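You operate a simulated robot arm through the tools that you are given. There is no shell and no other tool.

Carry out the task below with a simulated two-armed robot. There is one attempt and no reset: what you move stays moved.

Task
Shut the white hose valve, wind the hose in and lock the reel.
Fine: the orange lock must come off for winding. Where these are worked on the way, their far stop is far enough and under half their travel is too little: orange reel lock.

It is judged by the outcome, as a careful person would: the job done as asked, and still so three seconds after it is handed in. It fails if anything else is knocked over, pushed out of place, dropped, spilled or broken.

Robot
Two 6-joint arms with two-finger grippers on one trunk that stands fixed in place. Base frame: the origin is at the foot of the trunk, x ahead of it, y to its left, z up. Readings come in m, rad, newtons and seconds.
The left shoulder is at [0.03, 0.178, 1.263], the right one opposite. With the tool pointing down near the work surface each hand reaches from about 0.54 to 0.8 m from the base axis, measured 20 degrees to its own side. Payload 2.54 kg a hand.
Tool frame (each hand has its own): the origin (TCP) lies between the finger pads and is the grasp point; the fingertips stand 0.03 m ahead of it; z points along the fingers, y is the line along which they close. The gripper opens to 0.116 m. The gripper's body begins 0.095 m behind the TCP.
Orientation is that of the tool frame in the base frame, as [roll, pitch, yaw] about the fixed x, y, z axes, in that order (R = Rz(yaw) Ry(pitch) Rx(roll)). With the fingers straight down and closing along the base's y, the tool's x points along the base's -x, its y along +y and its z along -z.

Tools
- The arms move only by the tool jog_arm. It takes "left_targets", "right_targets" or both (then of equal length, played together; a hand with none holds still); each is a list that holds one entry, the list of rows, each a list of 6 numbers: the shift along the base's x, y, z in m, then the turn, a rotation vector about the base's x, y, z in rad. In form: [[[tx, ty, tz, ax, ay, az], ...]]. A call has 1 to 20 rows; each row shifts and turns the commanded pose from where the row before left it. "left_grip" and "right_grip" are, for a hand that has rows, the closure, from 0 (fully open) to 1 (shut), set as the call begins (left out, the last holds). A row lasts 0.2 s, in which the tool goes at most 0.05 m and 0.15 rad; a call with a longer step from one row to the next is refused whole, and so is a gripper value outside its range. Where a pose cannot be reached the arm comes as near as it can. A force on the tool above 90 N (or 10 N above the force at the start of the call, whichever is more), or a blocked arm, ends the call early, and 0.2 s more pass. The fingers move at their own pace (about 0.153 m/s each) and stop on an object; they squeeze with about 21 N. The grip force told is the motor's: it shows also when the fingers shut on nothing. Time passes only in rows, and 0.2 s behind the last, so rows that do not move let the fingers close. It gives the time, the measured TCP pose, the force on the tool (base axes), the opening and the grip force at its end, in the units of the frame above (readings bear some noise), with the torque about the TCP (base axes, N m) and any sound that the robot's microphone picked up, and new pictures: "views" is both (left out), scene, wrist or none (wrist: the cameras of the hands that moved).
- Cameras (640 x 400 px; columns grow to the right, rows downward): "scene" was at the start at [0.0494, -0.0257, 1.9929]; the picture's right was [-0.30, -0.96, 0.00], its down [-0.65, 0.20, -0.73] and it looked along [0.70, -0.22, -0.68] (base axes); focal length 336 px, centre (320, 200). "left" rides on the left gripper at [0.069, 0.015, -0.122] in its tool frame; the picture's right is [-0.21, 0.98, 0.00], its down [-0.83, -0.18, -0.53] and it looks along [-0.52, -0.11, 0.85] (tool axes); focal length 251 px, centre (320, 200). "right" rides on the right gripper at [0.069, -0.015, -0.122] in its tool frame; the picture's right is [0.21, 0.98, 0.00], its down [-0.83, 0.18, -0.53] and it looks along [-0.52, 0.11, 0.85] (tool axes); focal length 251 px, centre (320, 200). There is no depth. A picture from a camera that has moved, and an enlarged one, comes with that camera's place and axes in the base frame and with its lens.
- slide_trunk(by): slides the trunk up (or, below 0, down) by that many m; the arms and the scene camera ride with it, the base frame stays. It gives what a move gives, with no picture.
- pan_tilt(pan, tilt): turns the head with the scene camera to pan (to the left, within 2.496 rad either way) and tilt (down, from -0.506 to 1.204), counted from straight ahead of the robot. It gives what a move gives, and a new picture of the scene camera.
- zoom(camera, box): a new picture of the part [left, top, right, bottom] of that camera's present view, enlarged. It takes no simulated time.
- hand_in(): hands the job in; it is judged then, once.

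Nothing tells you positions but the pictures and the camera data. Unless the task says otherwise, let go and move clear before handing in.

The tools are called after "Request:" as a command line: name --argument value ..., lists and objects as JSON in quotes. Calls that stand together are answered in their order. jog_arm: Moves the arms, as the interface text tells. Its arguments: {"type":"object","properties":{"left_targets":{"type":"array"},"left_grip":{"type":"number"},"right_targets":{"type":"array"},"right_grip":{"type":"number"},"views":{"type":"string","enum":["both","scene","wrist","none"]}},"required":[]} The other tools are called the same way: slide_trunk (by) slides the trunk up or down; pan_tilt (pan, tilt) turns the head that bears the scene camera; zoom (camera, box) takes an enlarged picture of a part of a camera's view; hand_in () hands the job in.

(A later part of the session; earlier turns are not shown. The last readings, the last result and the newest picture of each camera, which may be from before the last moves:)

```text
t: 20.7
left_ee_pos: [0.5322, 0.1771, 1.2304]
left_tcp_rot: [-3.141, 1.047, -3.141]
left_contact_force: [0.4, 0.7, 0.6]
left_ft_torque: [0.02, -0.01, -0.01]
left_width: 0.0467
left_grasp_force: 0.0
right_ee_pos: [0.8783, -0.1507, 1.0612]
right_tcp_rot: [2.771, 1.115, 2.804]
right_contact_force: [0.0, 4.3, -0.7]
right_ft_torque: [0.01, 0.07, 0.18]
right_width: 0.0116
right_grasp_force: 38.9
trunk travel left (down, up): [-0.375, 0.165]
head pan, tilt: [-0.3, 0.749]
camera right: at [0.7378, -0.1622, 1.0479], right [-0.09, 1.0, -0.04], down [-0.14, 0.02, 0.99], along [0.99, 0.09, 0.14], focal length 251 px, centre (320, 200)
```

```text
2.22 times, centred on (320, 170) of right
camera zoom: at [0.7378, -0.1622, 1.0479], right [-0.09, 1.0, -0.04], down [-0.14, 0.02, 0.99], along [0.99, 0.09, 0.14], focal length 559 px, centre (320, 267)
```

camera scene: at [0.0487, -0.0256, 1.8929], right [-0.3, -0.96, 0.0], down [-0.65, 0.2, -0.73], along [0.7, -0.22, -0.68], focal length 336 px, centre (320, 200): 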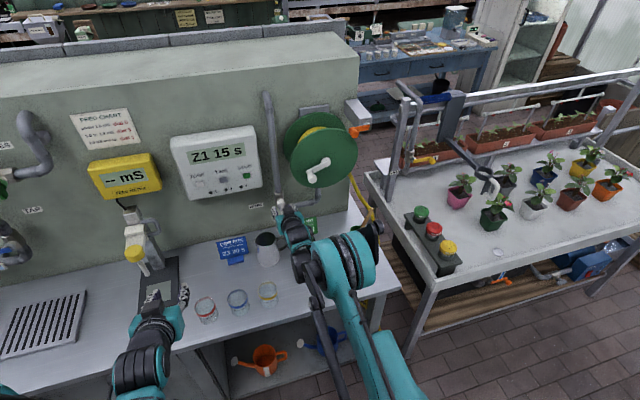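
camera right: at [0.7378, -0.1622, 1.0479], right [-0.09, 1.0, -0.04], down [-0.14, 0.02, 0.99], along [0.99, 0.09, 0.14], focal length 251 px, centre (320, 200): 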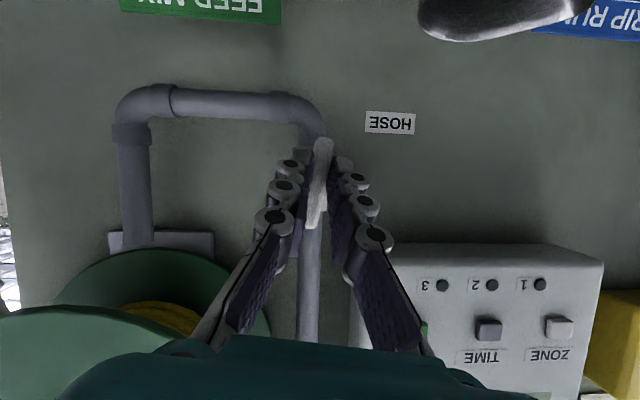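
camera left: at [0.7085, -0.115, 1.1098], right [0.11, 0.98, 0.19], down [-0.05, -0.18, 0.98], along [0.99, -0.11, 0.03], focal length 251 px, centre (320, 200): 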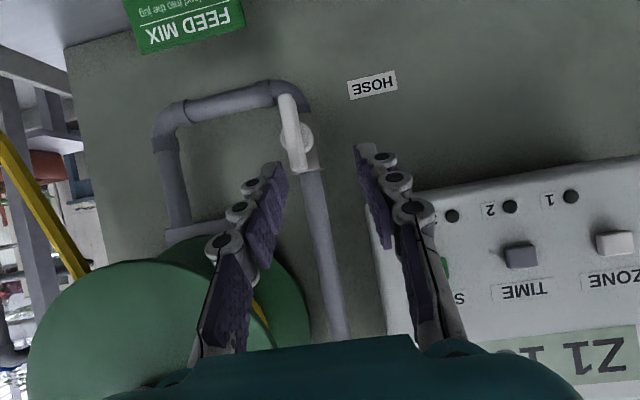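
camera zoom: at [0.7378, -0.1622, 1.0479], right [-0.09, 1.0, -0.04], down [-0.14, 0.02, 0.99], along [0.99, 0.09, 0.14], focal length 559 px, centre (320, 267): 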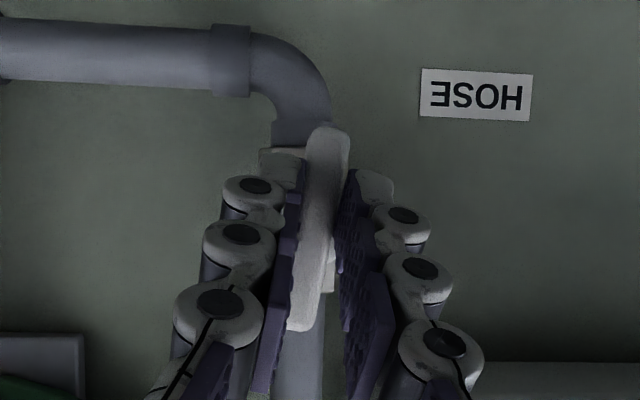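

The bar turns freely clockwise with the hand, so I'll keep going.

Request:
jog_arm --right_targets '[[[0, 0, 0, 0.12, 0, 0], [0, 0, 0, 0.12, 0, 0], [0, 0, 0, 0.12, 0, 0], [0, 0, 0, 0.12, 0, 0], [0, 0, 0, 0.12, 0, 0], [0, 0, 0, 0, 0, 0]]]' --views "both"

Request:
zoom --camera "right" --box '[200, 80, 440, 260]'

```text
t: 22.1
left_ee_pos: [0.5319, 0.1765, 1.2299]
left_tcp_rot: [3.141, 1.049, 3.139]
left_contact_force: [-0.6, -0.2, -0.5]
left_ft_torque: [0.01, 0.0, -0.02]
left_width: 0.0464
left_grasp_force: 0.0
right_ee_pos: [0.8782, -0.1513, 1.0623]
right_tcp_rot: [1.982, 0.718, 2.155]
right_contact_force: [-3.7, 0.1, -4.5]
right_ft_torque: [0.01, 0.4, 0.35]
right_width: 0.0115
right_grasp_force: 38.6
trunk travel left (down, up): [-0.375, 0.165]
head pan, tilt: [-0.3, 0.749]
camera scene: at [0.0498, -0.0257, 1.8929], right [-0.3, -0.96, 0.0], down [-0.65, 0.2, -0.73], along [0.7, -0.22, -0.68], focal length 336 px, centre (320, 200)
camera right: at [0.7378, -0.1525, 1.0429], right [-0.09, 0.84, 0.53], down [-0.14, -0.54, 0.83], along [0.99, 0.0, 0.17], focal length 251 px, centre (320, 200)
```

scene: 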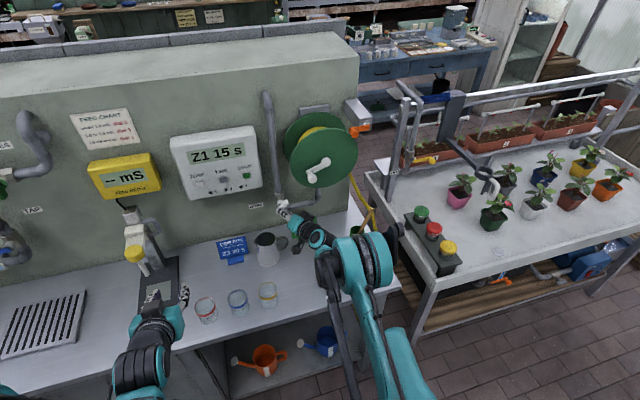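
right: 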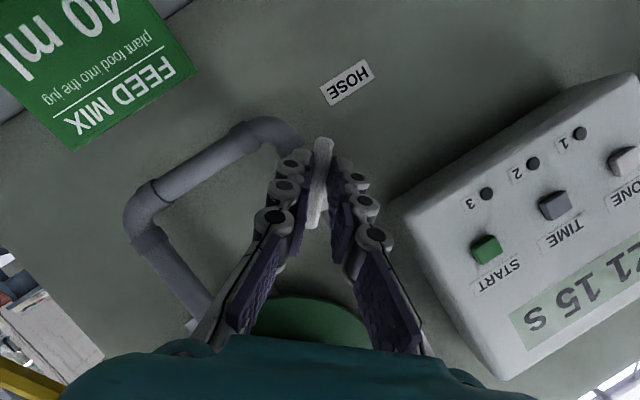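

```text
2.22 times, centred on (320, 170) of right
camera zoom: at [0.7378, -0.1525, 1.0429], right [-0.09, 0.84, 0.53], down [-0.14, -0.54, 0.83], along [0.99, 0.0, 0.17], focal length 559 px, centre (320, 267)
```

zoom: 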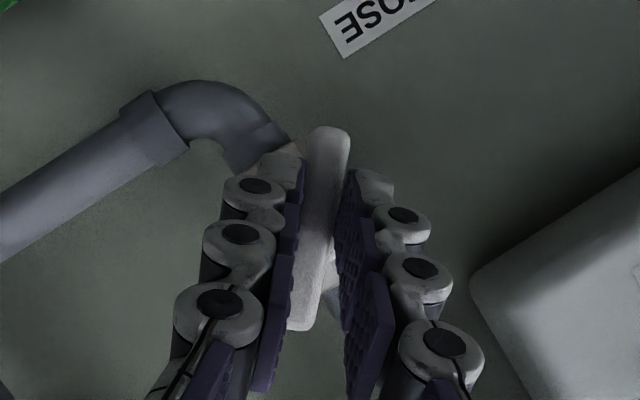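

The bar is at about 44°, and it moves easily. I'll go on to 90°.

Request:
jog_arm --right_targets '[[[0, 0, 0, 0.13, 0, 0], [0, 0, 0, 0.13, 0, 0], [0, 0, 0, 0.13, 0, 0], [0, 0, 0, 0.13, 0, 0], [0, 0, 0, 0.13, 0, 0], [0, 0, 0, 0.13, 0, 0], [0, 0, 0, 0, 0, 0]]]' --views "both"

Request:
zoom --camera "right" --box '[200, 80, 440, 260]'

```text
t: 23.6
left_ee_pos: [0.5448, 0.1746, 1.2249]
left_tcp_rot: [3.139, 1.034, -3.141]
left_contact_force: [-0.1, -0.4, 0.2]
left_ft_torque: [-0.01, -0.03, -0.03]
left_width: 0.0466
left_grasp_force: 0.1
right_ee_pos: [0.8774, -0.1515, 1.0644]
right_tcp_rot: [1.61, 0.037, 1.996]
right_contact_force: [32.5, -3.2, -82.7]
right_ft_torque: [-0.16, 1.88, 0.43]
right_width: 0.0167
right_grasp_force: 42.5
right hand out of reach, approached as far as the arm can: row 5, 6
trunk travel left (down, up): [-0.375, 0.165]
head pan, tilt: [-0.3, 0.749]
stopped in row 7 (right hand): the force on the tool passed its limit at 91 N (the readings are from after the stop); the commanded pose is now the measured one
camera scene: at [0.07, -0.0277, 1.8917], right [-0.3, -0.96, 0.0], down [-0.66, 0.2, -0.72], along [0.69, -0.22, -0.69], focal length 336 px, centre (320, 200)
camera right: at [0.7366, -0.1384, 1.0515], right [-0.07, 0.24, 0.97], down [-0.14, -0.96, 0.23], along [0.99, -0.12, 0.1], focal length 251 px, centre (320, 200)
```

scene: 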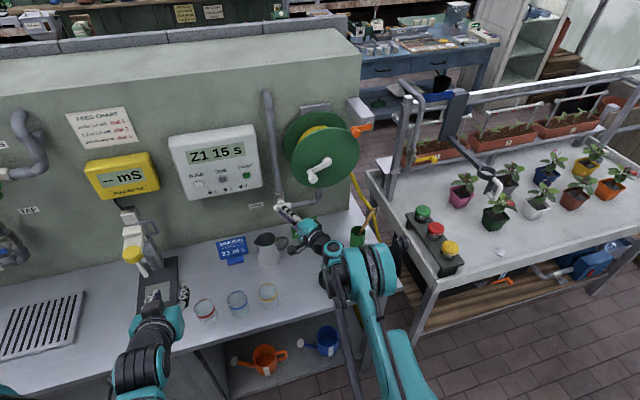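
right: 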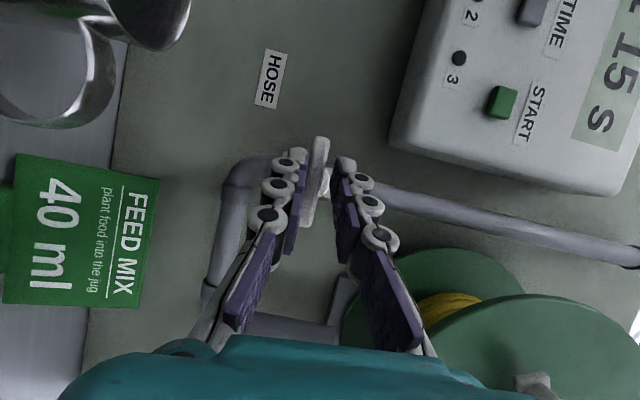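

```text
2.22 times, centred on (320, 170) of right
camera zoom: at [0.7366, -0.1384, 1.0515], right [-0.07, 0.24, 0.97], down [-0.14, -0.96, 0.23], along [0.99, -0.12, 0.1], focal length 559 px, centre (320, 267)
```

zoom: 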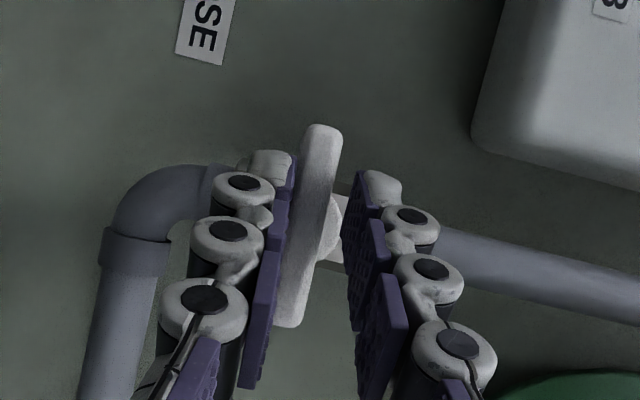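

The twist is close to 90°, but a force built up because the hand drifted slightly at the edge of its reach. I'll open the fingers and back off to check the bar.

Request:
jog_arm --right_targets '[[[0, 0, 0, 0, 0, 0], [0, 0, 0, 0, 0, 0], [-0.02, 0, 0, 0, 0, 0], [-0.03, 0, 0, 0, 0, 0], [-0.03, 0, 0, 0, 0, 0], [0, 0, 0, 0, 0, 0]]]' --right_grip 0.6 --views "both"

Request:
zoom --camera "right" --box '[200, 80, 440, 260]'

Request:
zoom --camera "scene" --box '[240, 170, 340, 270]'

```text
t: 25.1
left_ee_pos: [0.5317, 0.1763, 1.2308]
left_tcp_rot: [3.141, 1.047, -3.141]
left_contact_force: [0.2, 0.2, -0.3]
left_ft_torque: [-0.01, -0.01, 0.01]
left_width: 0.0465
left_grasp_force: 0.1
right_ee_pos: [0.7853, -0.1494, 1.0765]
right_tcp_rot: [1.595, 0.038, 1.996]
right_contact_force: [0.3, -0.3, -0.6]
right_ft_torque: [-0.02, -0.03, -0.01]
right_width: 0.0461
right_grasp_force: 0.1
trunk travel left (down, up): [-0.375, 0.165]
head pan, tilt: [-0.3, 0.749]
camera scene: at [0.05, -0.0256, 1.8929], right [-0.3, -0.96, 0.0], down [-0.65, 0.2, -0.73], along [0.7, -0.22, -0.68], focal length 336 px, centre (320, 200)
camera right: at [0.645, -0.1373, 1.0634], right [-0.08, 0.24, 0.97], down [-0.14, -0.96, 0.22], along [0.99, -0.12, 0.11], focal length 251 px, centre (320, 200)
```

scene: 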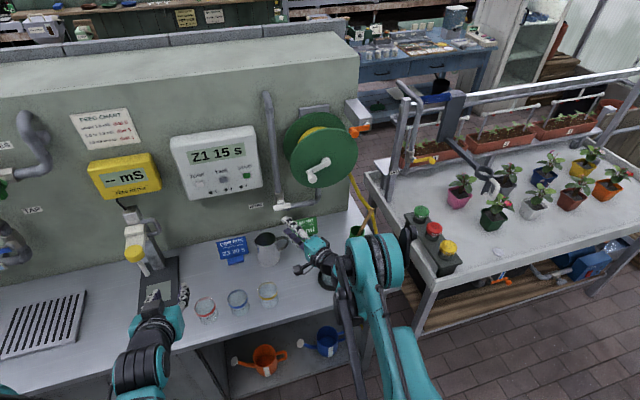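
right: 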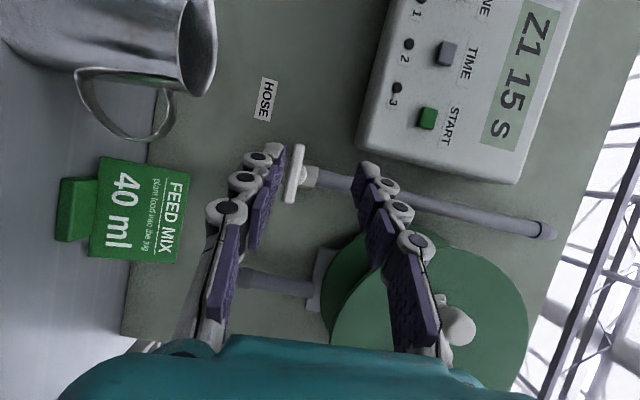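

```text
2.22 times, centred on (320, 170) of right
camera zoom: at [0.645, -0.1373, 1.0634], right [-0.08, 0.24, 0.97], down [-0.14, -0.96, 0.22], along [0.99, -0.12, 0.11], focal length 559 px, centre (320, 267)
```

zoom: 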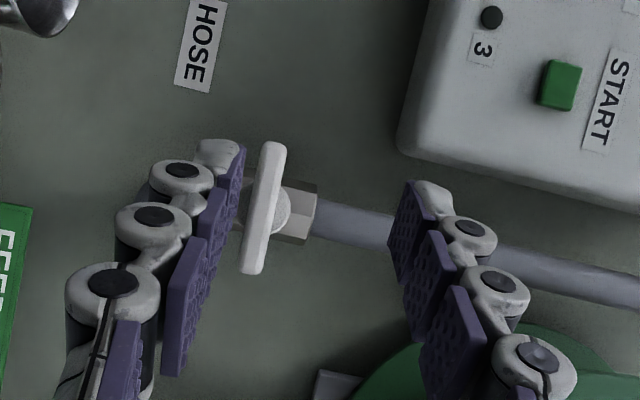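

```text
4.00 times, centred on (290, 220) of scene
camera zoom: at [0.05, -0.0256, 1.8929], right [-0.3, -0.96, 0.0], down [-0.65, 0.2, -0.73], along [0.7, -0.22, -0.68], focal length 1345 px, centre (440, 120)
```

zoom: 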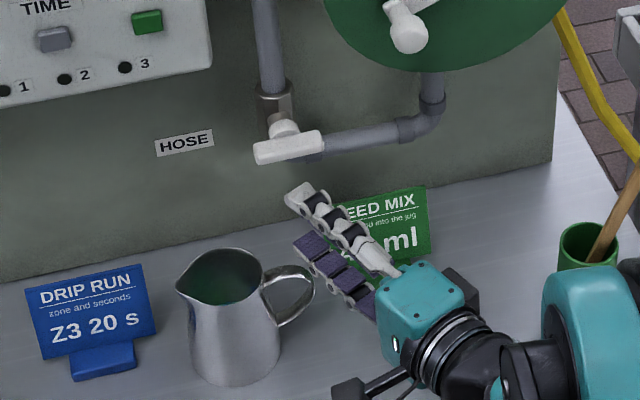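

The bar is now horizontal, square to its pipe, so the valve is shut. The hand's fingers now close vertically, which suits the orange lever. I'll lift the trunk back up and square the hand to point forward.

Request:
slide_trunk --by 0.1

Request:
jog_arm --right_targets '[[[-0.02, -0.02, 0.03, 0, 0, -0.107], [-0.01, -0.02, 0.03, 0, 0, -0.107], [0, -0.03, 0.03, 0, 0, -0.107], [0, -0.03, 0.03, 0, 0, -0.107], [0, -0.035, 0.03, 0, 0, 0], [0, -0.035, 0.02, 0, 0, 0], [0, -0.035, 0.01, 0, 0, 0], [0, -0.02, 0.0, 0, 0, 0], [0, 0, 0, 0, 0, 0]]]' --views "both"

```text
t: 26.4
left_ee_pos: [0.5325, 0.1761, 1.33]
left_tcp_rot: [-3.141, 1.048, 3.141]
left_contact_force: [0.2, -0.9, -0.2]
left_ft_torque: [0.02, 0.0, 0.0]
left_width: 0.0463
left_grasp_force: 0.0
right_ee_pos: [0.7849, -0.1499, 1.1776]
right_tcp_rot: [1.593, 0.036, 1.997]
right_contact_force: [-0.2, 0.2, -0.2]
right_ft_torque: [-0.03, 0.0, 0.02]
right_width: 0.0467
right_grasp_force: 0.0
trunk travel left (down, up): [-0.475, 0.065]
head pan, tilt: [-0.3, 0.749]
```

```text
t: 28.4
left_ee_pos: [0.5314, 0.1772, 1.3301]
left_tcp_rot: [-3.141, 1.047, -3.139]
left_contact_force: [1.1, -0.1, 0.6]
left_ft_torque: [-0.02, -0.03, -0.02]
left_width: 0.0463
left_grasp_force: 0.1
right_ee_pos: [0.7653, -0.3764, 1.3626]
right_tcp_rot: [1.593, 0.037, 1.57]
right_contact_force: [-0.7, 0.0, -0.5]
right_ft_torque: [-0.02, 0.0, 0.01]
right_width: 0.0462
right_grasp_force: 0.0
right hand out of reach, approached as far as the arm can: row 1, 2
trunk travel left (down, up): [-0.475, 0.065]
head pan, tilt: [-0.3, 0.749]
camera scene: at [0.0494, -0.0248, 1.9929], right [-0.3, -0.96, 0.0], down [-0.65, 0.2, -0.73], along [0.7, -0.22, -0.68], focal length 336 px, centre (320, 200)
camera right: at [0.6428, -0.3066, 1.3482], right [0.02, 0.25, 0.97], down [-0.53, -0.82, 0.22], along [0.85, -0.52, 0.12], focal length 251 px, centre (320, 200)
```

scene: 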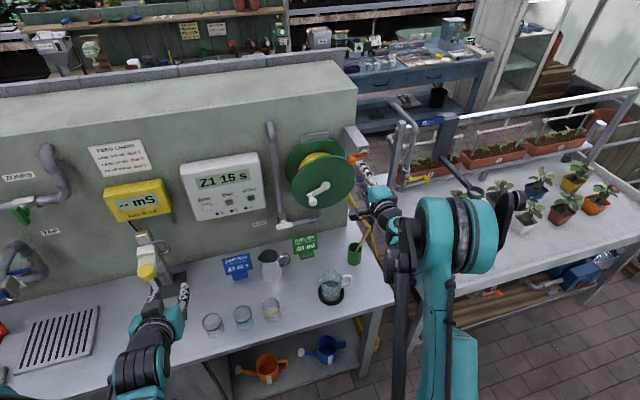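
right: 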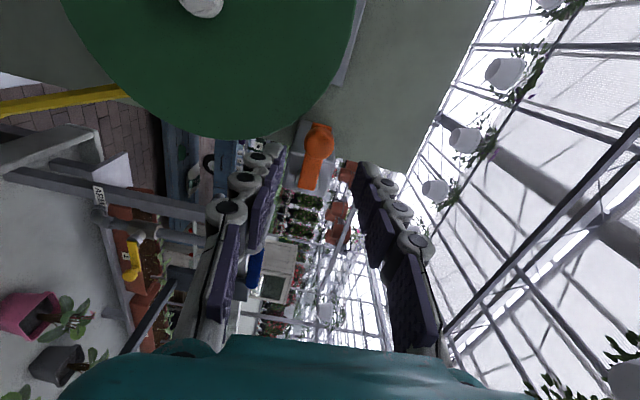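

The hand now faces the lock squarely, with the orange knob between the two fingers. I'll zoom to fix the last centimetres.

Request:
zoom --camera "right" --box '[200, 80, 440, 260]'

Request:
zoom --camera "scene" --box '[320, 110, 420, 200]'

```text
2.22 times, centred on (320, 170) of right
camera zoom: at [0.6428, -0.3066, 1.3482], right [0.02, 0.25, 0.97], down [-0.53, -0.82, 0.22], along [0.85, -0.52, 0.12], focal length 559 px, centre (320, 267)
```

zoom: 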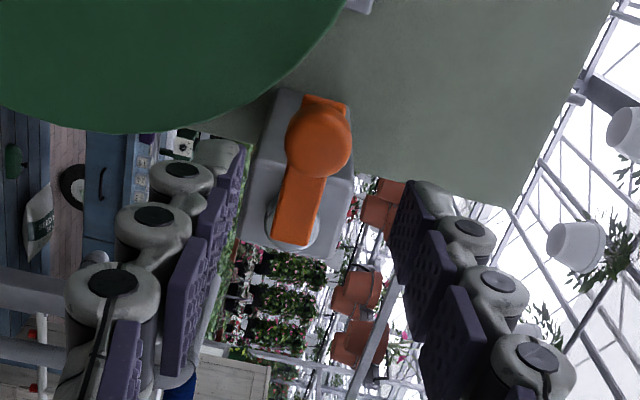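

```text
4.44 times, centred on (370, 155) of scene
camera zoom: at [0.0494, -0.0248, 1.9929], right [-0.3, -0.96, 0.0], down [-0.65, 0.2, -0.73], along [0.7, -0.22, -0.68], focal length 1494 px, centre (98, 400)
```

zoom: 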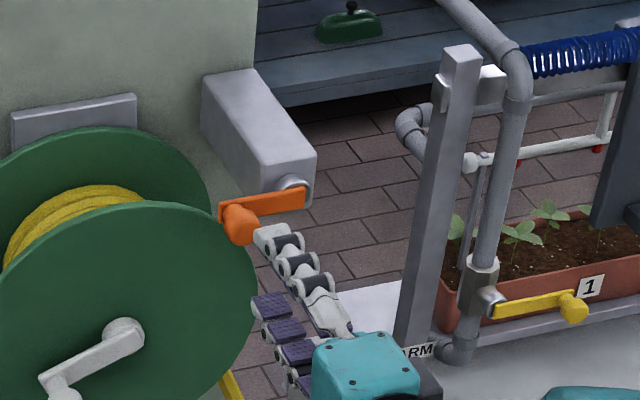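

The knob's front is at about (0.83,-0.373,1.361). I'll advance about 52 mm so the fingers go above and below it, then close.

Request:
jog_arm --right_targets '[[[0.02, 0.001, 0, 0, 0, 0], [0.02, 0.001, 0, 0, 0, 0], [0.012, 0.001, 0, 0, 0, 0], [0, 0, 0, 0, 0, 0]]]' --views "wrist"

Request:
zoom --camera "right" --box '[200, 80, 440, 260]'

Request:
zoom --camera "scene" --box '[320, 110, 420, 200]'

```text
t: 29.4
left_ee_pos: [0.5313, 0.1767, 1.3312]
left_tcp_rot: [-3.141, 1.048, 3.141]
left_contact_force: [-0.1, -0.4, 1.4]
left_ft_torque: [0.02, -0.03, 0.01]
left_width: 0.0464
left_grasp_force: 0.1
right_ee_pos: [0.8178, -0.3732, 1.3615]
right_tcp_rot: [1.593, 0.036, 1.569]
right_contact_force: [-0.7, 0.8, 0.2]
right_ft_torque: [-0.04, -0.03, 0.01]
right_width: 0.0461
right_grasp_force: 0.0
trunk travel left (down, up): [-0.475, 0.065]
head pan, tilt: [-0.3, 0.749]
camera right: at [0.695, -0.304, 1.3482], right [0.02, 0.25, 0.97], down [-0.53, -0.82, 0.22], along [0.85, -0.52, 0.11], focal length 251 px, centre (320, 200)
```

right: 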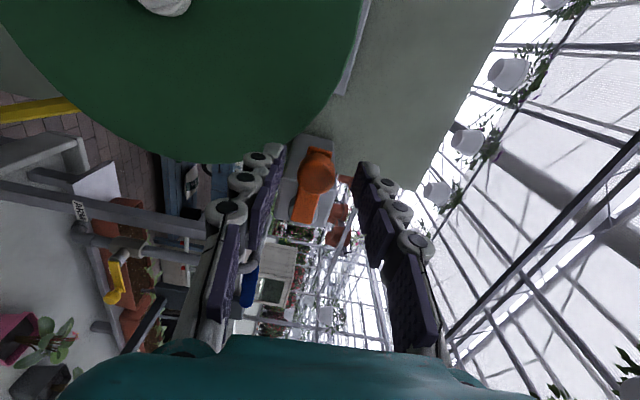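

```text
2.22 times, centred on (320, 170) of right
camera zoom: at [0.695, -0.304, 1.3482], right [0.02, 0.25, 0.97], down [-0.53, -0.82, 0.22], along [0.85, -0.52, 0.11], focal length 559 px, centre (320, 267)
```

zoom: 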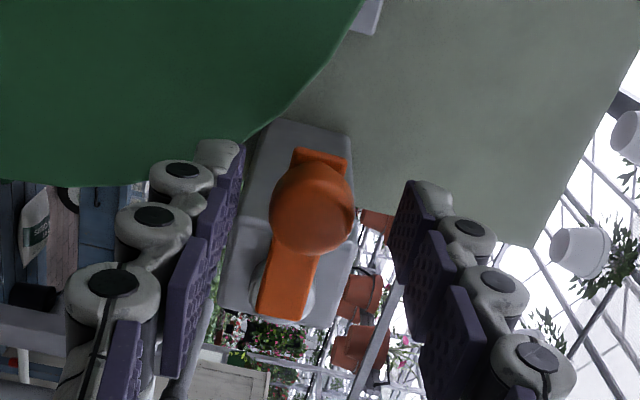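

```text
4.44 times, centred on (370, 155) of scene
camera zoom: at [0.0495, -0.0256, 1.9929], right [-0.3, -0.96, 0.0], down [-0.65, 0.2, -0.73], along [0.7, -0.22, -0.68], focal length 1494 px, centre (98, 400)
```

zoom: 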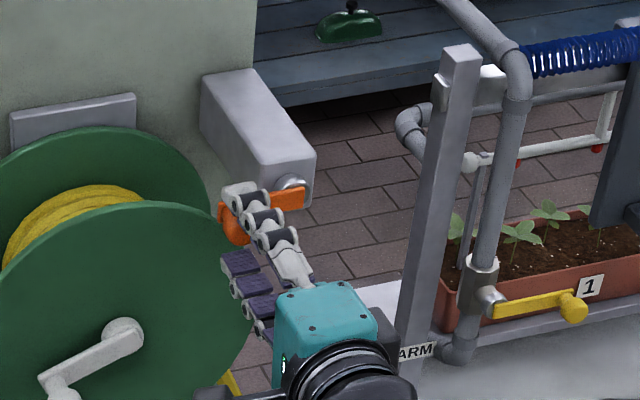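

The knob is slightly deeper than I thought, at x≈0.85. I'll advance 12 mm more and close.

Request:
jog_arm --right_targets '[[[0.012, -0.004, 0, 0, 0, 0], [0, 0, 0, 0, 0, 0]]]' --views "none"

Request:
jog_arm --right_targets '[[[0, 0, 0, 0, 0, 0], [0, 0, 0, 0, 0, 0], [0, 0, 0, 0, 0, 0]]]' --right_grip 1.0 --views "both"

Request:
zoom --camera "right" --box '[200, 80, 440, 260]'

Request:
zoom --camera "scene" --box '[320, 110, 420, 200]'

```text
t: 30.0
left_ee_pos: [0.531, 0.1769, 1.3304]
left_tcp_rot: [-3.141, 1.048, -3.141]
left_contact_force: [-0.9, 0.1, 0.6]
left_ft_torque: [-0.02, 0.01, -0.04]
left_width: 0.0461
left_grasp_force: 0.1
right_ee_pos: [0.8301, -0.3786, 1.3631]
right_tcp_rot: [1.595, 0.037, 1.568]
right_contact_force: [-0.2, 0.5, -0.5]
right_ft_torque: [-0.04, 0.0, -0.02]
right_width: 0.0465
right_grasp_force: 0.1
trunk travel left (down, up): [-0.475, 0.065]
head pan, tilt: [-0.3, 0.749]
```

```text
t: 30.8
left_ee_pos: [0.5296, 0.1756, 1.3303]
left_tcp_rot: [3.14, 1.047, -3.141]
left_contact_force: [0.1, -0.9, 0.1]
left_ft_torque: [-0.03, 0.01, 0.01]
left_width: 0.0466
left_grasp_force: 0.1
right_ee_pos: [0.8283, -0.3774, 1.3632]
right_tcp_rot: [1.593, 0.036, 1.568]
right_contact_force: [-2.9, 1.8, -0.1]
right_ft_torque: [-0.01, 0.02, 0.21]
right_width: 0.0237
right_grasp_force: 45.1
trunk travel left (down, up): [-0.475, 0.065]
head pan, tilt: [-0.3, 0.749]
camera scene: at [0.0488, -0.0253, 1.9929], right [-0.3, -0.96, 0.0], down [-0.65, 0.2, -0.73], along [0.7, -0.22, -0.68], focal length 336 px, centre (320, 200)
camera right: at [0.7065, -0.3075, 1.3486], right [0.02, 0.25, 0.97], down [-0.53, -0.82, 0.22], along [0.85, -0.52, 0.12], focal length 251 px, centre (320, 200)
```

scene: 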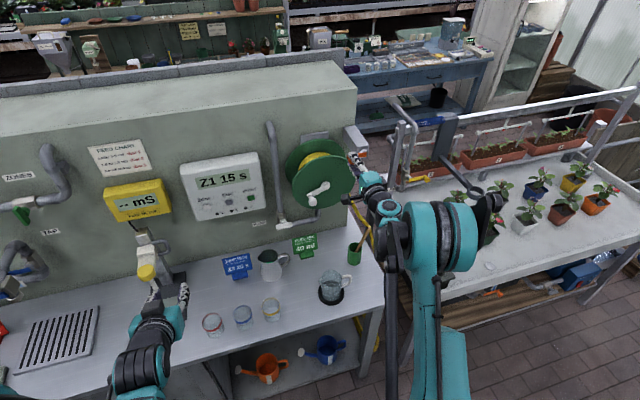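
right: 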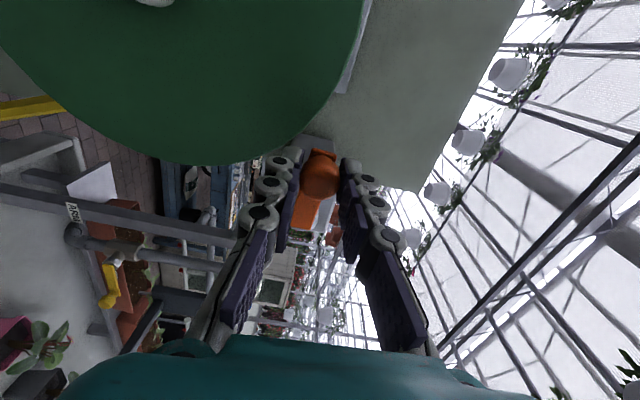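

```text
2.22 times, centred on (320, 170) of right
camera zoom: at [0.7065, -0.3075, 1.3486], right [0.02, 0.25, 0.97], down [-0.53, -0.82, 0.22], along [0.85, -0.52, 0.12], focal length 559 px, centre (320, 267)
```

zoom: 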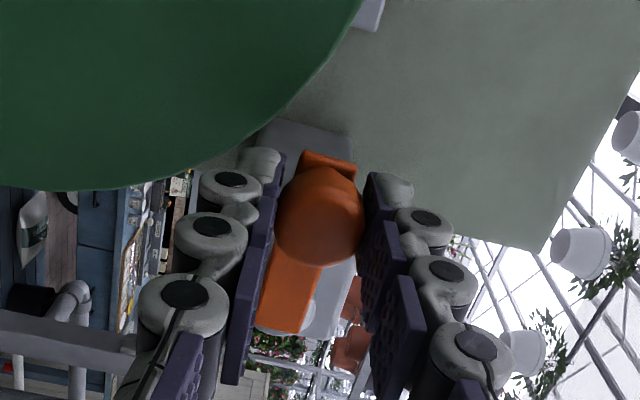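

```text
4.44 times, centred on (370, 155) of scene
camera zoom: at [0.0488, -0.0253, 1.9929], right [-0.3, -0.96, 0.0], down [-0.65, 0.2, -0.73], along [0.7, -0.22, -0.68], focal length 1494 px, centre (98, 400)
```

zoom: 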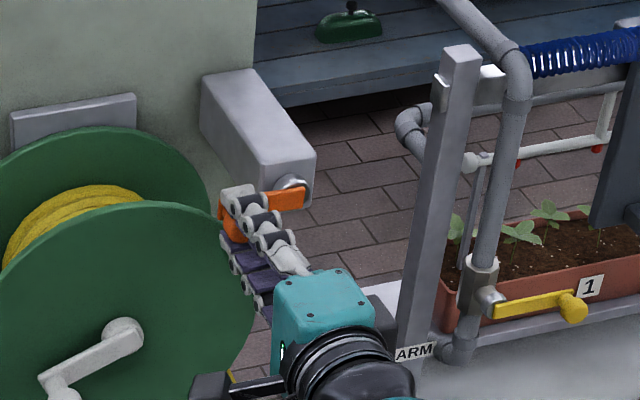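

The knob is held. I'll test a small upward swing about the lever's pivot and read the force.

Request:
jog_arm --right_targets '[[[0, -0.0004, 0.006, 0.12, 0, 0], [0, -0.001, 0.0059, 0.12, 0, 0], [0, 0, 0, 0, 0, 0]]]' --views "wrist"

Request:
zoom --camera "right" --box '[200, 80, 440, 260]'

```text
t: 31.6
left_ee_pos: [0.5307, 0.1776, 1.3304]
left_tcp_rot: [-3.141, 1.047, 3.142]
left_contact_force: [-0.9, 0.2, 0.1]
left_ft_torque: [0.0, 0.0, -0.02]
left_width: 0.0468
left_grasp_force: 0.1
right_ee_pos: [0.8296, -0.3795, 1.3737]
right_tcp_rot: [1.592, -0.205, 1.569]
right_contact_force: [-0.1, -0.4, 3.8]
right_ft_torque: [-0.19, -0.01, -0.23]
right_width: 0.0232
right_grasp_force: 45.5
trunk travel left (down, up): [-0.475, 0.065]
head pan, tilt: [-0.3, 0.749]
camera right: at [0.7066, -0.3077, 1.3771], right [0.02, 0.01, 1.0], down [-0.53, -0.85, 0.02], along [0.85, -0.53, -0.01], focal length 251 px, centre (320, 200)
```

right: 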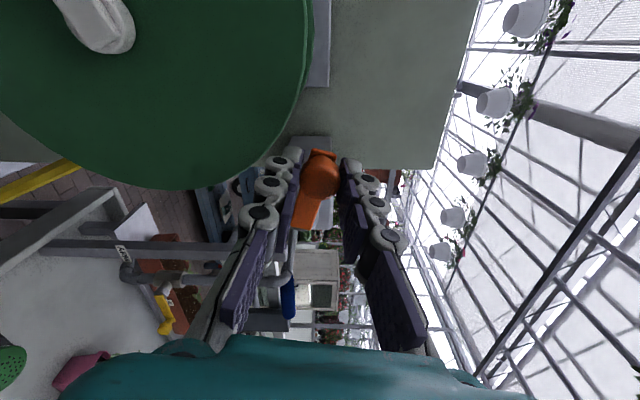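

```text
2.22 times, centred on (320, 170) of right
camera zoom: at [0.7066, -0.3077, 1.3771], right [0.02, 0.01, 1.0], down [-0.53, -0.85, 0.02], along [0.85, -0.53, -0.01], focal length 559 px, centre (320, 267)
```

zoom: 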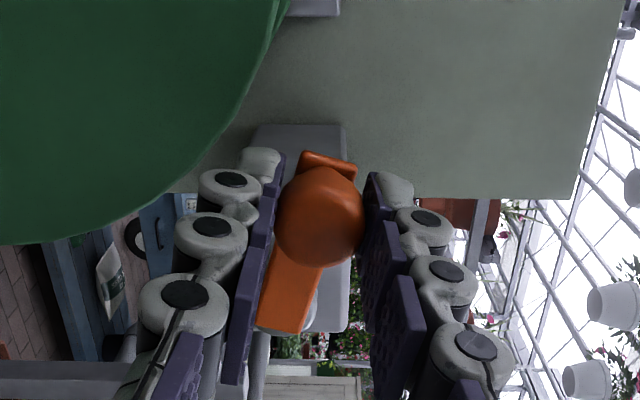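

The lever follows upward with little resistance. I'll continue along its arc.

Request:
jog_arm --right_targets '[[[0, -0.002, 0.0062, 0.13, 0, 0], [0, -0.0027, 0.0059, 0.13, 0, 0], [0, -0.0035, 0.0055, 0.13, 0, 0], [0, -0.0042, 0.0049, 0.13, 0, 0], [0, -0.0047, 0.0045, 0.13, 0, 0], [0, 0, 0, 0, 0, 0]]]' --views "both"

Request:
zoom --camera "right" --box '[200, 80, 440, 260]'

Request:
zoom --camera "scene" --box '[320, 110, 420, 200]'

```text
t: 33.0
left_ee_pos: [0.5313, 0.1758, 1.3305]
left_tcp_rot: [-3.141, 1.046, 3.141]
left_contact_force: [-0.5, 0.2, -0.4]
left_ft_torque: [0.0, 0.0, -0.02]
left_width: 0.0461
left_grasp_force: 0.0
right_ee_pos: [0.8301, -0.3976, 1.4008]
right_tcp_rot: [1.595, -0.856, 1.567]
right_contact_force: [-3.5, -2.6, -2.4]
right_ft_torque: [-0.01, 0.04, -0.01]
right_width: 0.0236
right_grasp_force: 44.9
trunk travel left (down, up): [-0.475, 0.065]
head pan, tilt: [-0.3, 0.749]
camera scene: at [0.0491, -0.0266, 1.9928], right [-0.3, -0.96, 0.0], down [-0.65, 0.2, -0.73], along [0.7, -0.22, -0.68], focal length 336 px, centre (320, 200)
camera right: at [0.7066, -0.3414, 1.4459], right [0.02, -0.6, 0.8], down [-0.53, -0.69, -0.5], along [0.85, -0.42, -0.33], focal length 251 px, centre (320, 200)
```

scene: 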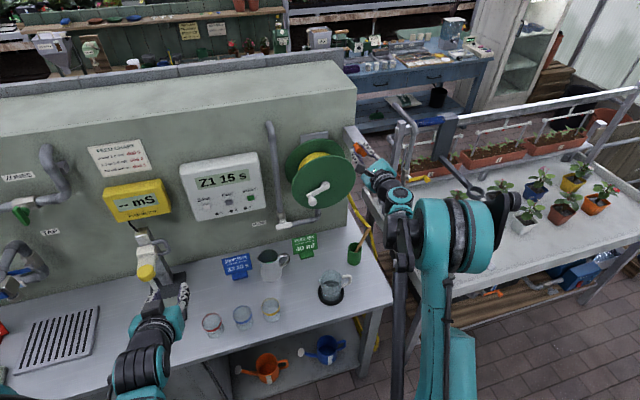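
right: 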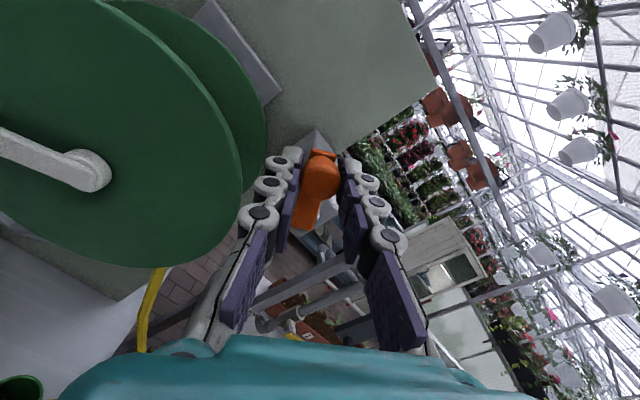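

```text
2.22 times, centred on (320, 170) of right
camera zoom: at [0.7066, -0.3414, 1.4459], right [0.02, -0.6, 0.8], down [-0.53, -0.69, -0.5], along [0.85, -0.42, -0.33], focal length 559 px, centre (320, 267)
```

zoom: 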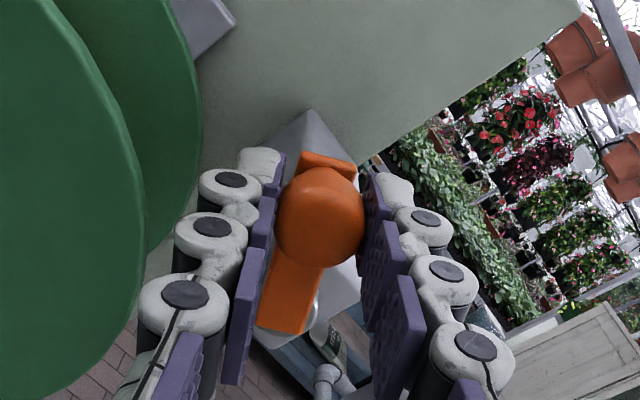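

```text
4.44 times, centred on (370, 155) of scene
camera zoom: at [0.0491, -0.0266, 1.9928], right [-0.3, -0.96, 0.0], down [-0.65, 0.2, -0.73], along [0.7, -0.22, -0.68], focal length 1494 px, centre (98, 400)
```

zoom: 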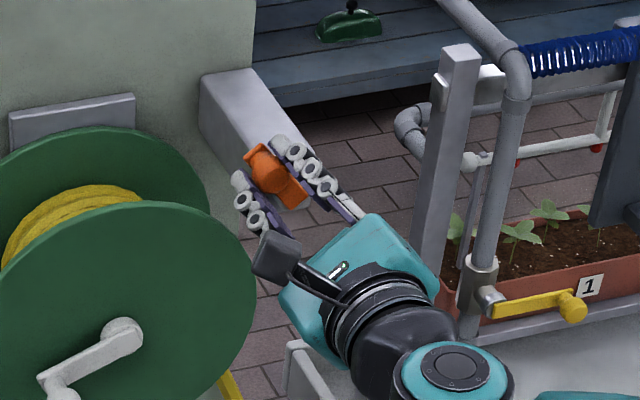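

The lever is at about 50° with light forces. I'll continue towards vertical.

Request:
jog_arm --right_targets '[[[0, -0.0053, 0.0037, 0.13, 0, 0], [0, -0.0058, 0.003, 0.13, 0, 0], [0, -0.0061, 0.0023, 0.13, 0, 0], [0, 0, 0, 0, 0, 0]]]' --views "none"

Request:
jog_arm --right_targets '[[[0, -0.0063, 0.0015, 0.13, 0, 0], [0, -0.0065, 0.0006, 0.13, 0, 0], [0, 0, 0, 0, 0, 0]]]' --views "both"

Request:
zoom --camera "right" --box '[200, 80, 440, 260]'

Request:
zoom --camera "scene" --box '[320, 110, 420, 200]'

```text
t: 34.0
left_ee_pos: [0.5315, 0.1743, 1.3303]
left_tcp_rot: [3.138, 1.047, 3.141]
left_contact_force: [-0.1, 0.3, -1.0]
left_ft_torque: [0.02, 0.02, -0.01]
left_width: 0.0462
left_grasp_force: 0.0
right_ee_pos: [0.829, -0.4147, 1.4093]
right_tcp_rot: [1.596, -1.246, 1.567]
right_contact_force: [-6.8, -4.2, -6.5]
right_ft_torque: [-0.11, 0.2, -0.08]
right_width: 0.023
right_grasp_force: 44.9
trunk travel left (down, up): [-0.475, 0.065]
head pan, tilt: [-0.3, 0.749]
```

```text
t: 34.8
left_ee_pos: [0.5303, 0.1757, 1.3309]
left_tcp_rot: [3.139, 1.047, 3.141]
left_contact_force: [-0.9, 0.2, -0.2]
left_ft_torque: [0.0, 0.01, 0.01]
left_width: 0.0463
left_grasp_force: 0.0
right_ee_pos: [0.8291, -0.4282, 1.4107]
right_tcp_rot: [1.612, -1.506, 1.551]
right_contact_force: [-4.9, -6.0, -3.4]
right_ft_torque: [-0.24, 0.14, -0.06]
right_width: 0.0232
right_grasp_force: 44.9
trunk travel left (down, up): [-0.475, 0.065]
head pan, tilt: [-0.3, 0.749]
camera scene: at [0.0487, -0.0276, 1.9929], right [-0.3, -0.96, 0.0], down [-0.65, 0.2, -0.73], along [0.7, -0.22, -0.68], focal length 336 px, centre (320, 200)
camera right: at [0.7066, -0.4095, 1.4805], right [0.02, -0.96, 0.28], down [-0.53, -0.25, -0.81], along [0.85, -0.13, -0.52], focal length 251 px, centre (320, 200)
```

scene: 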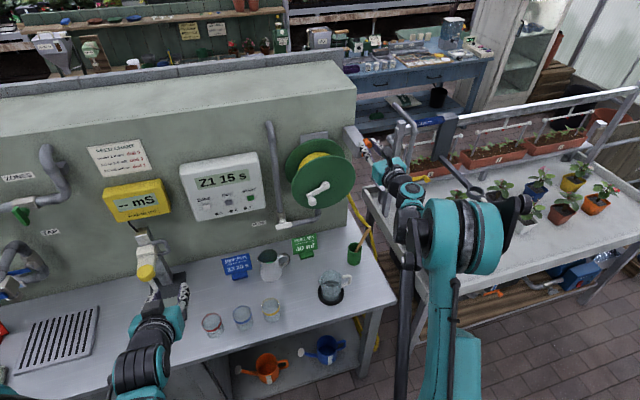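
right: 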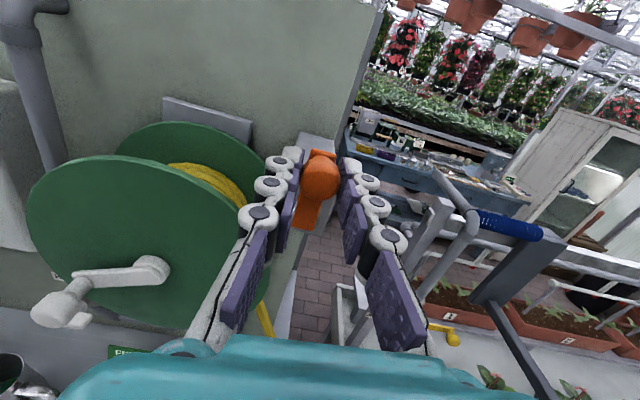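

```text
2.22 times, centred on (320, 170) of right
camera zoom: at [0.7066, -0.4095, 1.4805], right [0.02, -0.96, 0.28], down [-0.53, -0.25, -0.81], along [0.85, -0.13, -0.52], focal length 559 px, centre (320, 267)
```

zoom: 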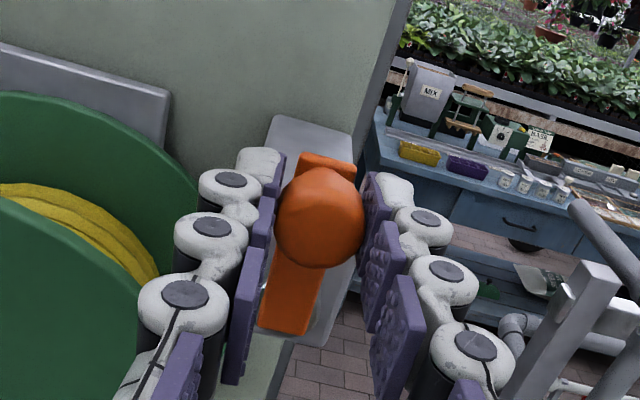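

```text
4.44 times, centred on (370, 155) of scene
camera zoom: at [0.0487, -0.0276, 1.9929], right [-0.3, -0.96, 0.0], down [-0.65, 0.2, -0.73], along [0.7, -0.22, -0.68], focal length 1494 px, centre (98, 400)
```

zoom: 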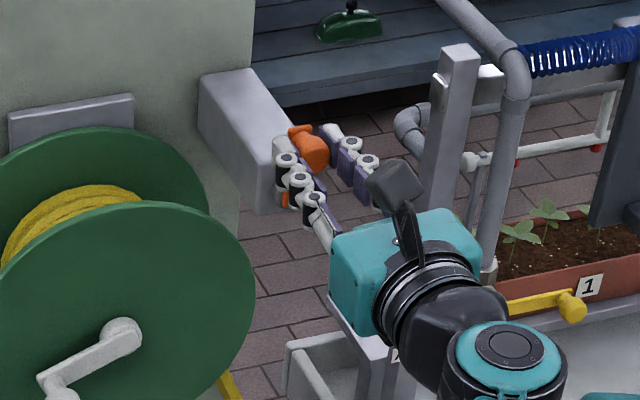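

The lever is now about upright. I'll nudge a little further to feel whether this is its stop.

Request:
jog_arm --right_targets '[[[0, -0.004, 0.0, 0.08, 0, 0], [0, 0, 0, 0, 0, 0]]]' --views "none"

Request:
jog_arm --right_targets '[[[0, -0.004, -0.0003, 0.08, 0, 0], [0, 0, 0, 0, 0, 0]]]' --views "wrist"

Request:
zoom --camera "right" --box '[200, 80, 440, 260]'

```text
t: 35.4
left_ee_pos: [0.5311, 0.1781, 1.3296]
left_tcp_rot: [3.141, 1.048, -3.141]
left_contact_force: [0.2, -0.1, -0.5]
left_ft_torque: [-0.06, -0.03, 0.01]
left_width: 0.0464
left_grasp_force: 0.0
right_ee_pos: [0.8297, -0.4292, 1.4113]
right_tcp_rot: [-1.641, -1.558, -1.477]
right_contact_force: [-5.5, 1.7, -3.5]
right_ft_torque: [-0.06, 0.2, 0.12]
right_width: 0.0232
right_grasp_force: 44.7
trunk travel left (down, up): [-0.475, 0.065]
head pan, tilt: [-0.3, 0.749]
```

```text
t: 36.0
left_ee_pos: [0.531, 0.1793, 1.3301]
left_tcp_rot: [-3.137, 1.047, -3.136]
left_contact_force: [-0.5, -0.1, -0.4]
left_ft_torque: [-0.01, -0.01, 0.01]
left_width: 0.0467
left_grasp_force: 0.0
right_ee_pos: [0.8295, -0.4299, 1.4116]
right_tcp_rot: [-1.566, -1.478, -1.551]
right_contact_force: [-10.9, 17.0, -11.5]
right_ft_torque: [-0.03, 0.39, 0.53]
right_width: 0.0234
right_grasp_force: 44.9
trunk travel left (down, up): [-0.475, 0.065]
head pan, tilt: [-0.3, 0.749]
camera right: at [0.7068, -0.4225, 1.4832], right [0.03, -0.99, 0.12], down [-0.53, -0.12, -0.84], along [0.85, -0.04, -0.53], focal length 251 px, centre (320, 200)
```

right: 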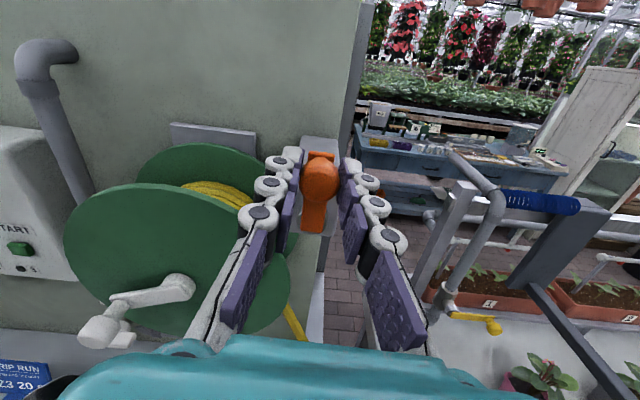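

```text
2.22 times, centred on (320, 170) of right
camera zoom: at [0.7068, -0.4225, 1.4832], right [0.03, -0.99, 0.12], down [-0.53, -0.12, -0.84], along [0.85, -0.04, -0.53], focal length 559 px, centre (320, 267)
```

zoom: 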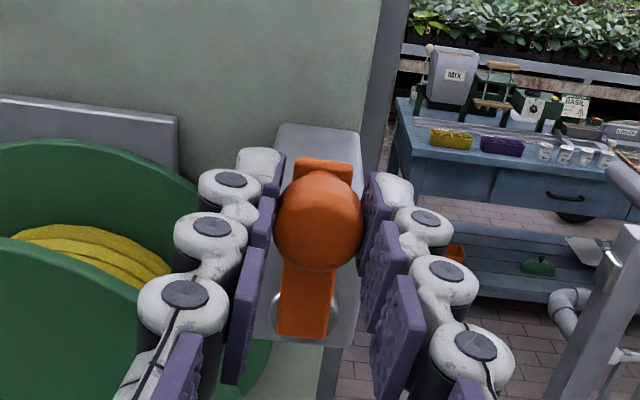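

The lever no longer follows and a 17 N push back appears, so it is at its far stop, upright and off the reel. I'll ease off, let go, back away and look at it again.

Request:
jog_arm --right_targets '[[[0, 0.007, 0.0, -0.1, 0, 0], [0, 0, 0, 0, 0, 0]]]' --views "none"

Request:
jog_arm --right_targets '[[[0, 0, 0, 0, 0, 0], [0, 0, 0, 0, 0, 0], [-0.03, 0, 0, 0, 0, 0], [-0.04, 0, 0, 0, 0, 0], [-0.04, 0, 0, 0, 0, 0], [0, 0, 0, 0, 0, 0]]]' --right_grip 0.4 --views "both"

Request:
zoom --camera "right" --box '[60, 100, 380, 340]'

Request:
zoom --camera "scene" --box '[270, 110, 420, 240]'

```text
t: 36.6
left_ee_pos: [0.5313, 0.1768, 1.3309]
left_tcp_rot: [-3.141, 1.047, -3.14]
left_contact_force: [0.6, -0.3, -0.3]
left_ft_torque: [0.02, -0.01, -0.01]
left_width: 0.0463
left_grasp_force: 0.0
right_ee_pos: [0.8279, -0.4285, 1.4117]
right_tcp_rot: [1.693, -1.561, 1.468]
right_contact_force: [7.3, 1.5, 13.9]
right_ft_torque: [0.05, -0.45, 0.05]
right_width: 0.0236
right_grasp_force: 45.2
trunk travel left (down, up): [-0.475, 0.065]
head pan, tilt: [-0.3, 0.749]
```

```text
t: 38.0
left_ee_pos: [0.532, 0.1764, 1.33]
left_tcp_rot: [-3.142, 1.049, -3.14]
left_contact_force: [-0.4, -0.3, -0.3]
left_ft_torque: [0.03, -0.01, -0.01]
left_width: 0.0465
left_grasp_force: 0.1
right_ee_pos: [0.7191, -0.4275, 1.4102]
right_tcp_rot: [1.916, -1.564, 1.247]
right_contact_force: [0.4, -0.5, 0.3]
right_ft_torque: [0.03, -0.05, 0.02]
right_width: 0.0695
right_grasp_force: 0.1
trunk travel left (down, up): [-0.475, 0.065]
head pan, tilt: [-0.3, 0.749]
camera scene: at [0.0507, -0.0258, 1.9928], right [-0.3, -0.96, 0.0], down [-0.65, 0.2, -0.73], along [0.7, -0.22, -0.68], focal length 336 px, centre (320, 200)
camera right: at [0.5974, -0.4132, 1.4817], right [0.02, -0.97, 0.22], down [-0.53, -0.2, -0.82], along [0.85, -0.1, -0.52], focal length 251 px, centre (320, 200)
```

scene: 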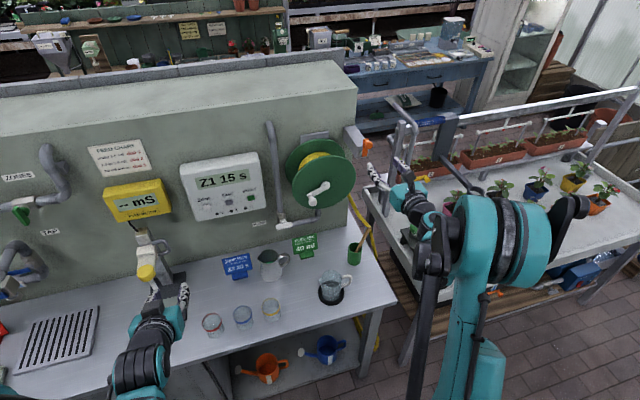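
right: 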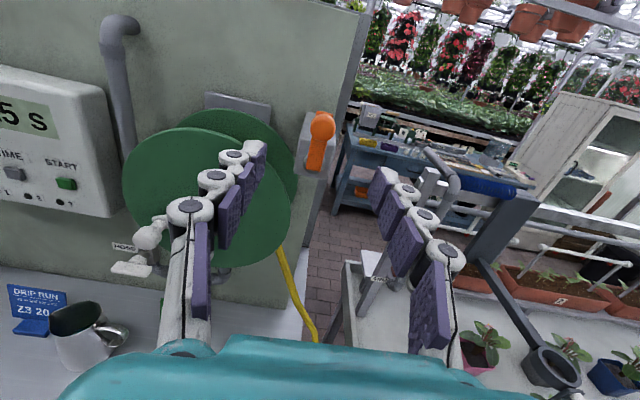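

```text
1.67 times, centred on (220, 220) of right
camera zoom: at [0.5974, -0.4132, 1.4817], right [0.02, -0.97, 0.22], down [-0.53, -0.2, -0.82], along [0.85, -0.1, -0.52], focal length 419 px, centre (487, 167)
```

zoom: 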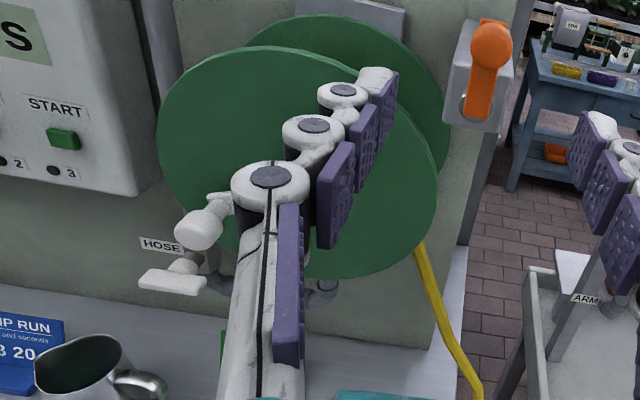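

```text
3.08 times, centred on (345, 175) of scene
camera zoom: at [0.0507, -0.0258, 1.9928], right [-0.3, -0.96, 0.0], down [-0.65, 0.2, -0.73], along [0.7, -0.22, -0.68], focal length 1035 px, centre (243, 277)
```

zoom: 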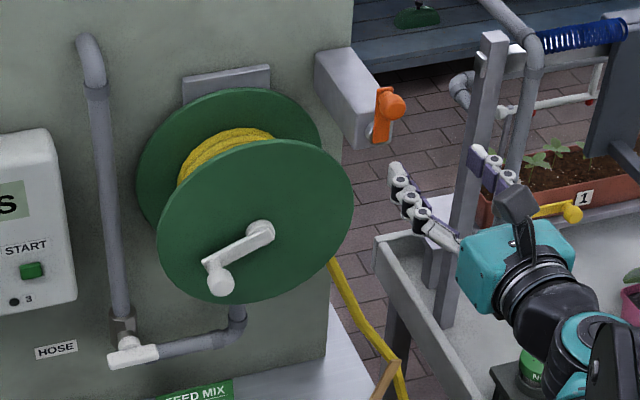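

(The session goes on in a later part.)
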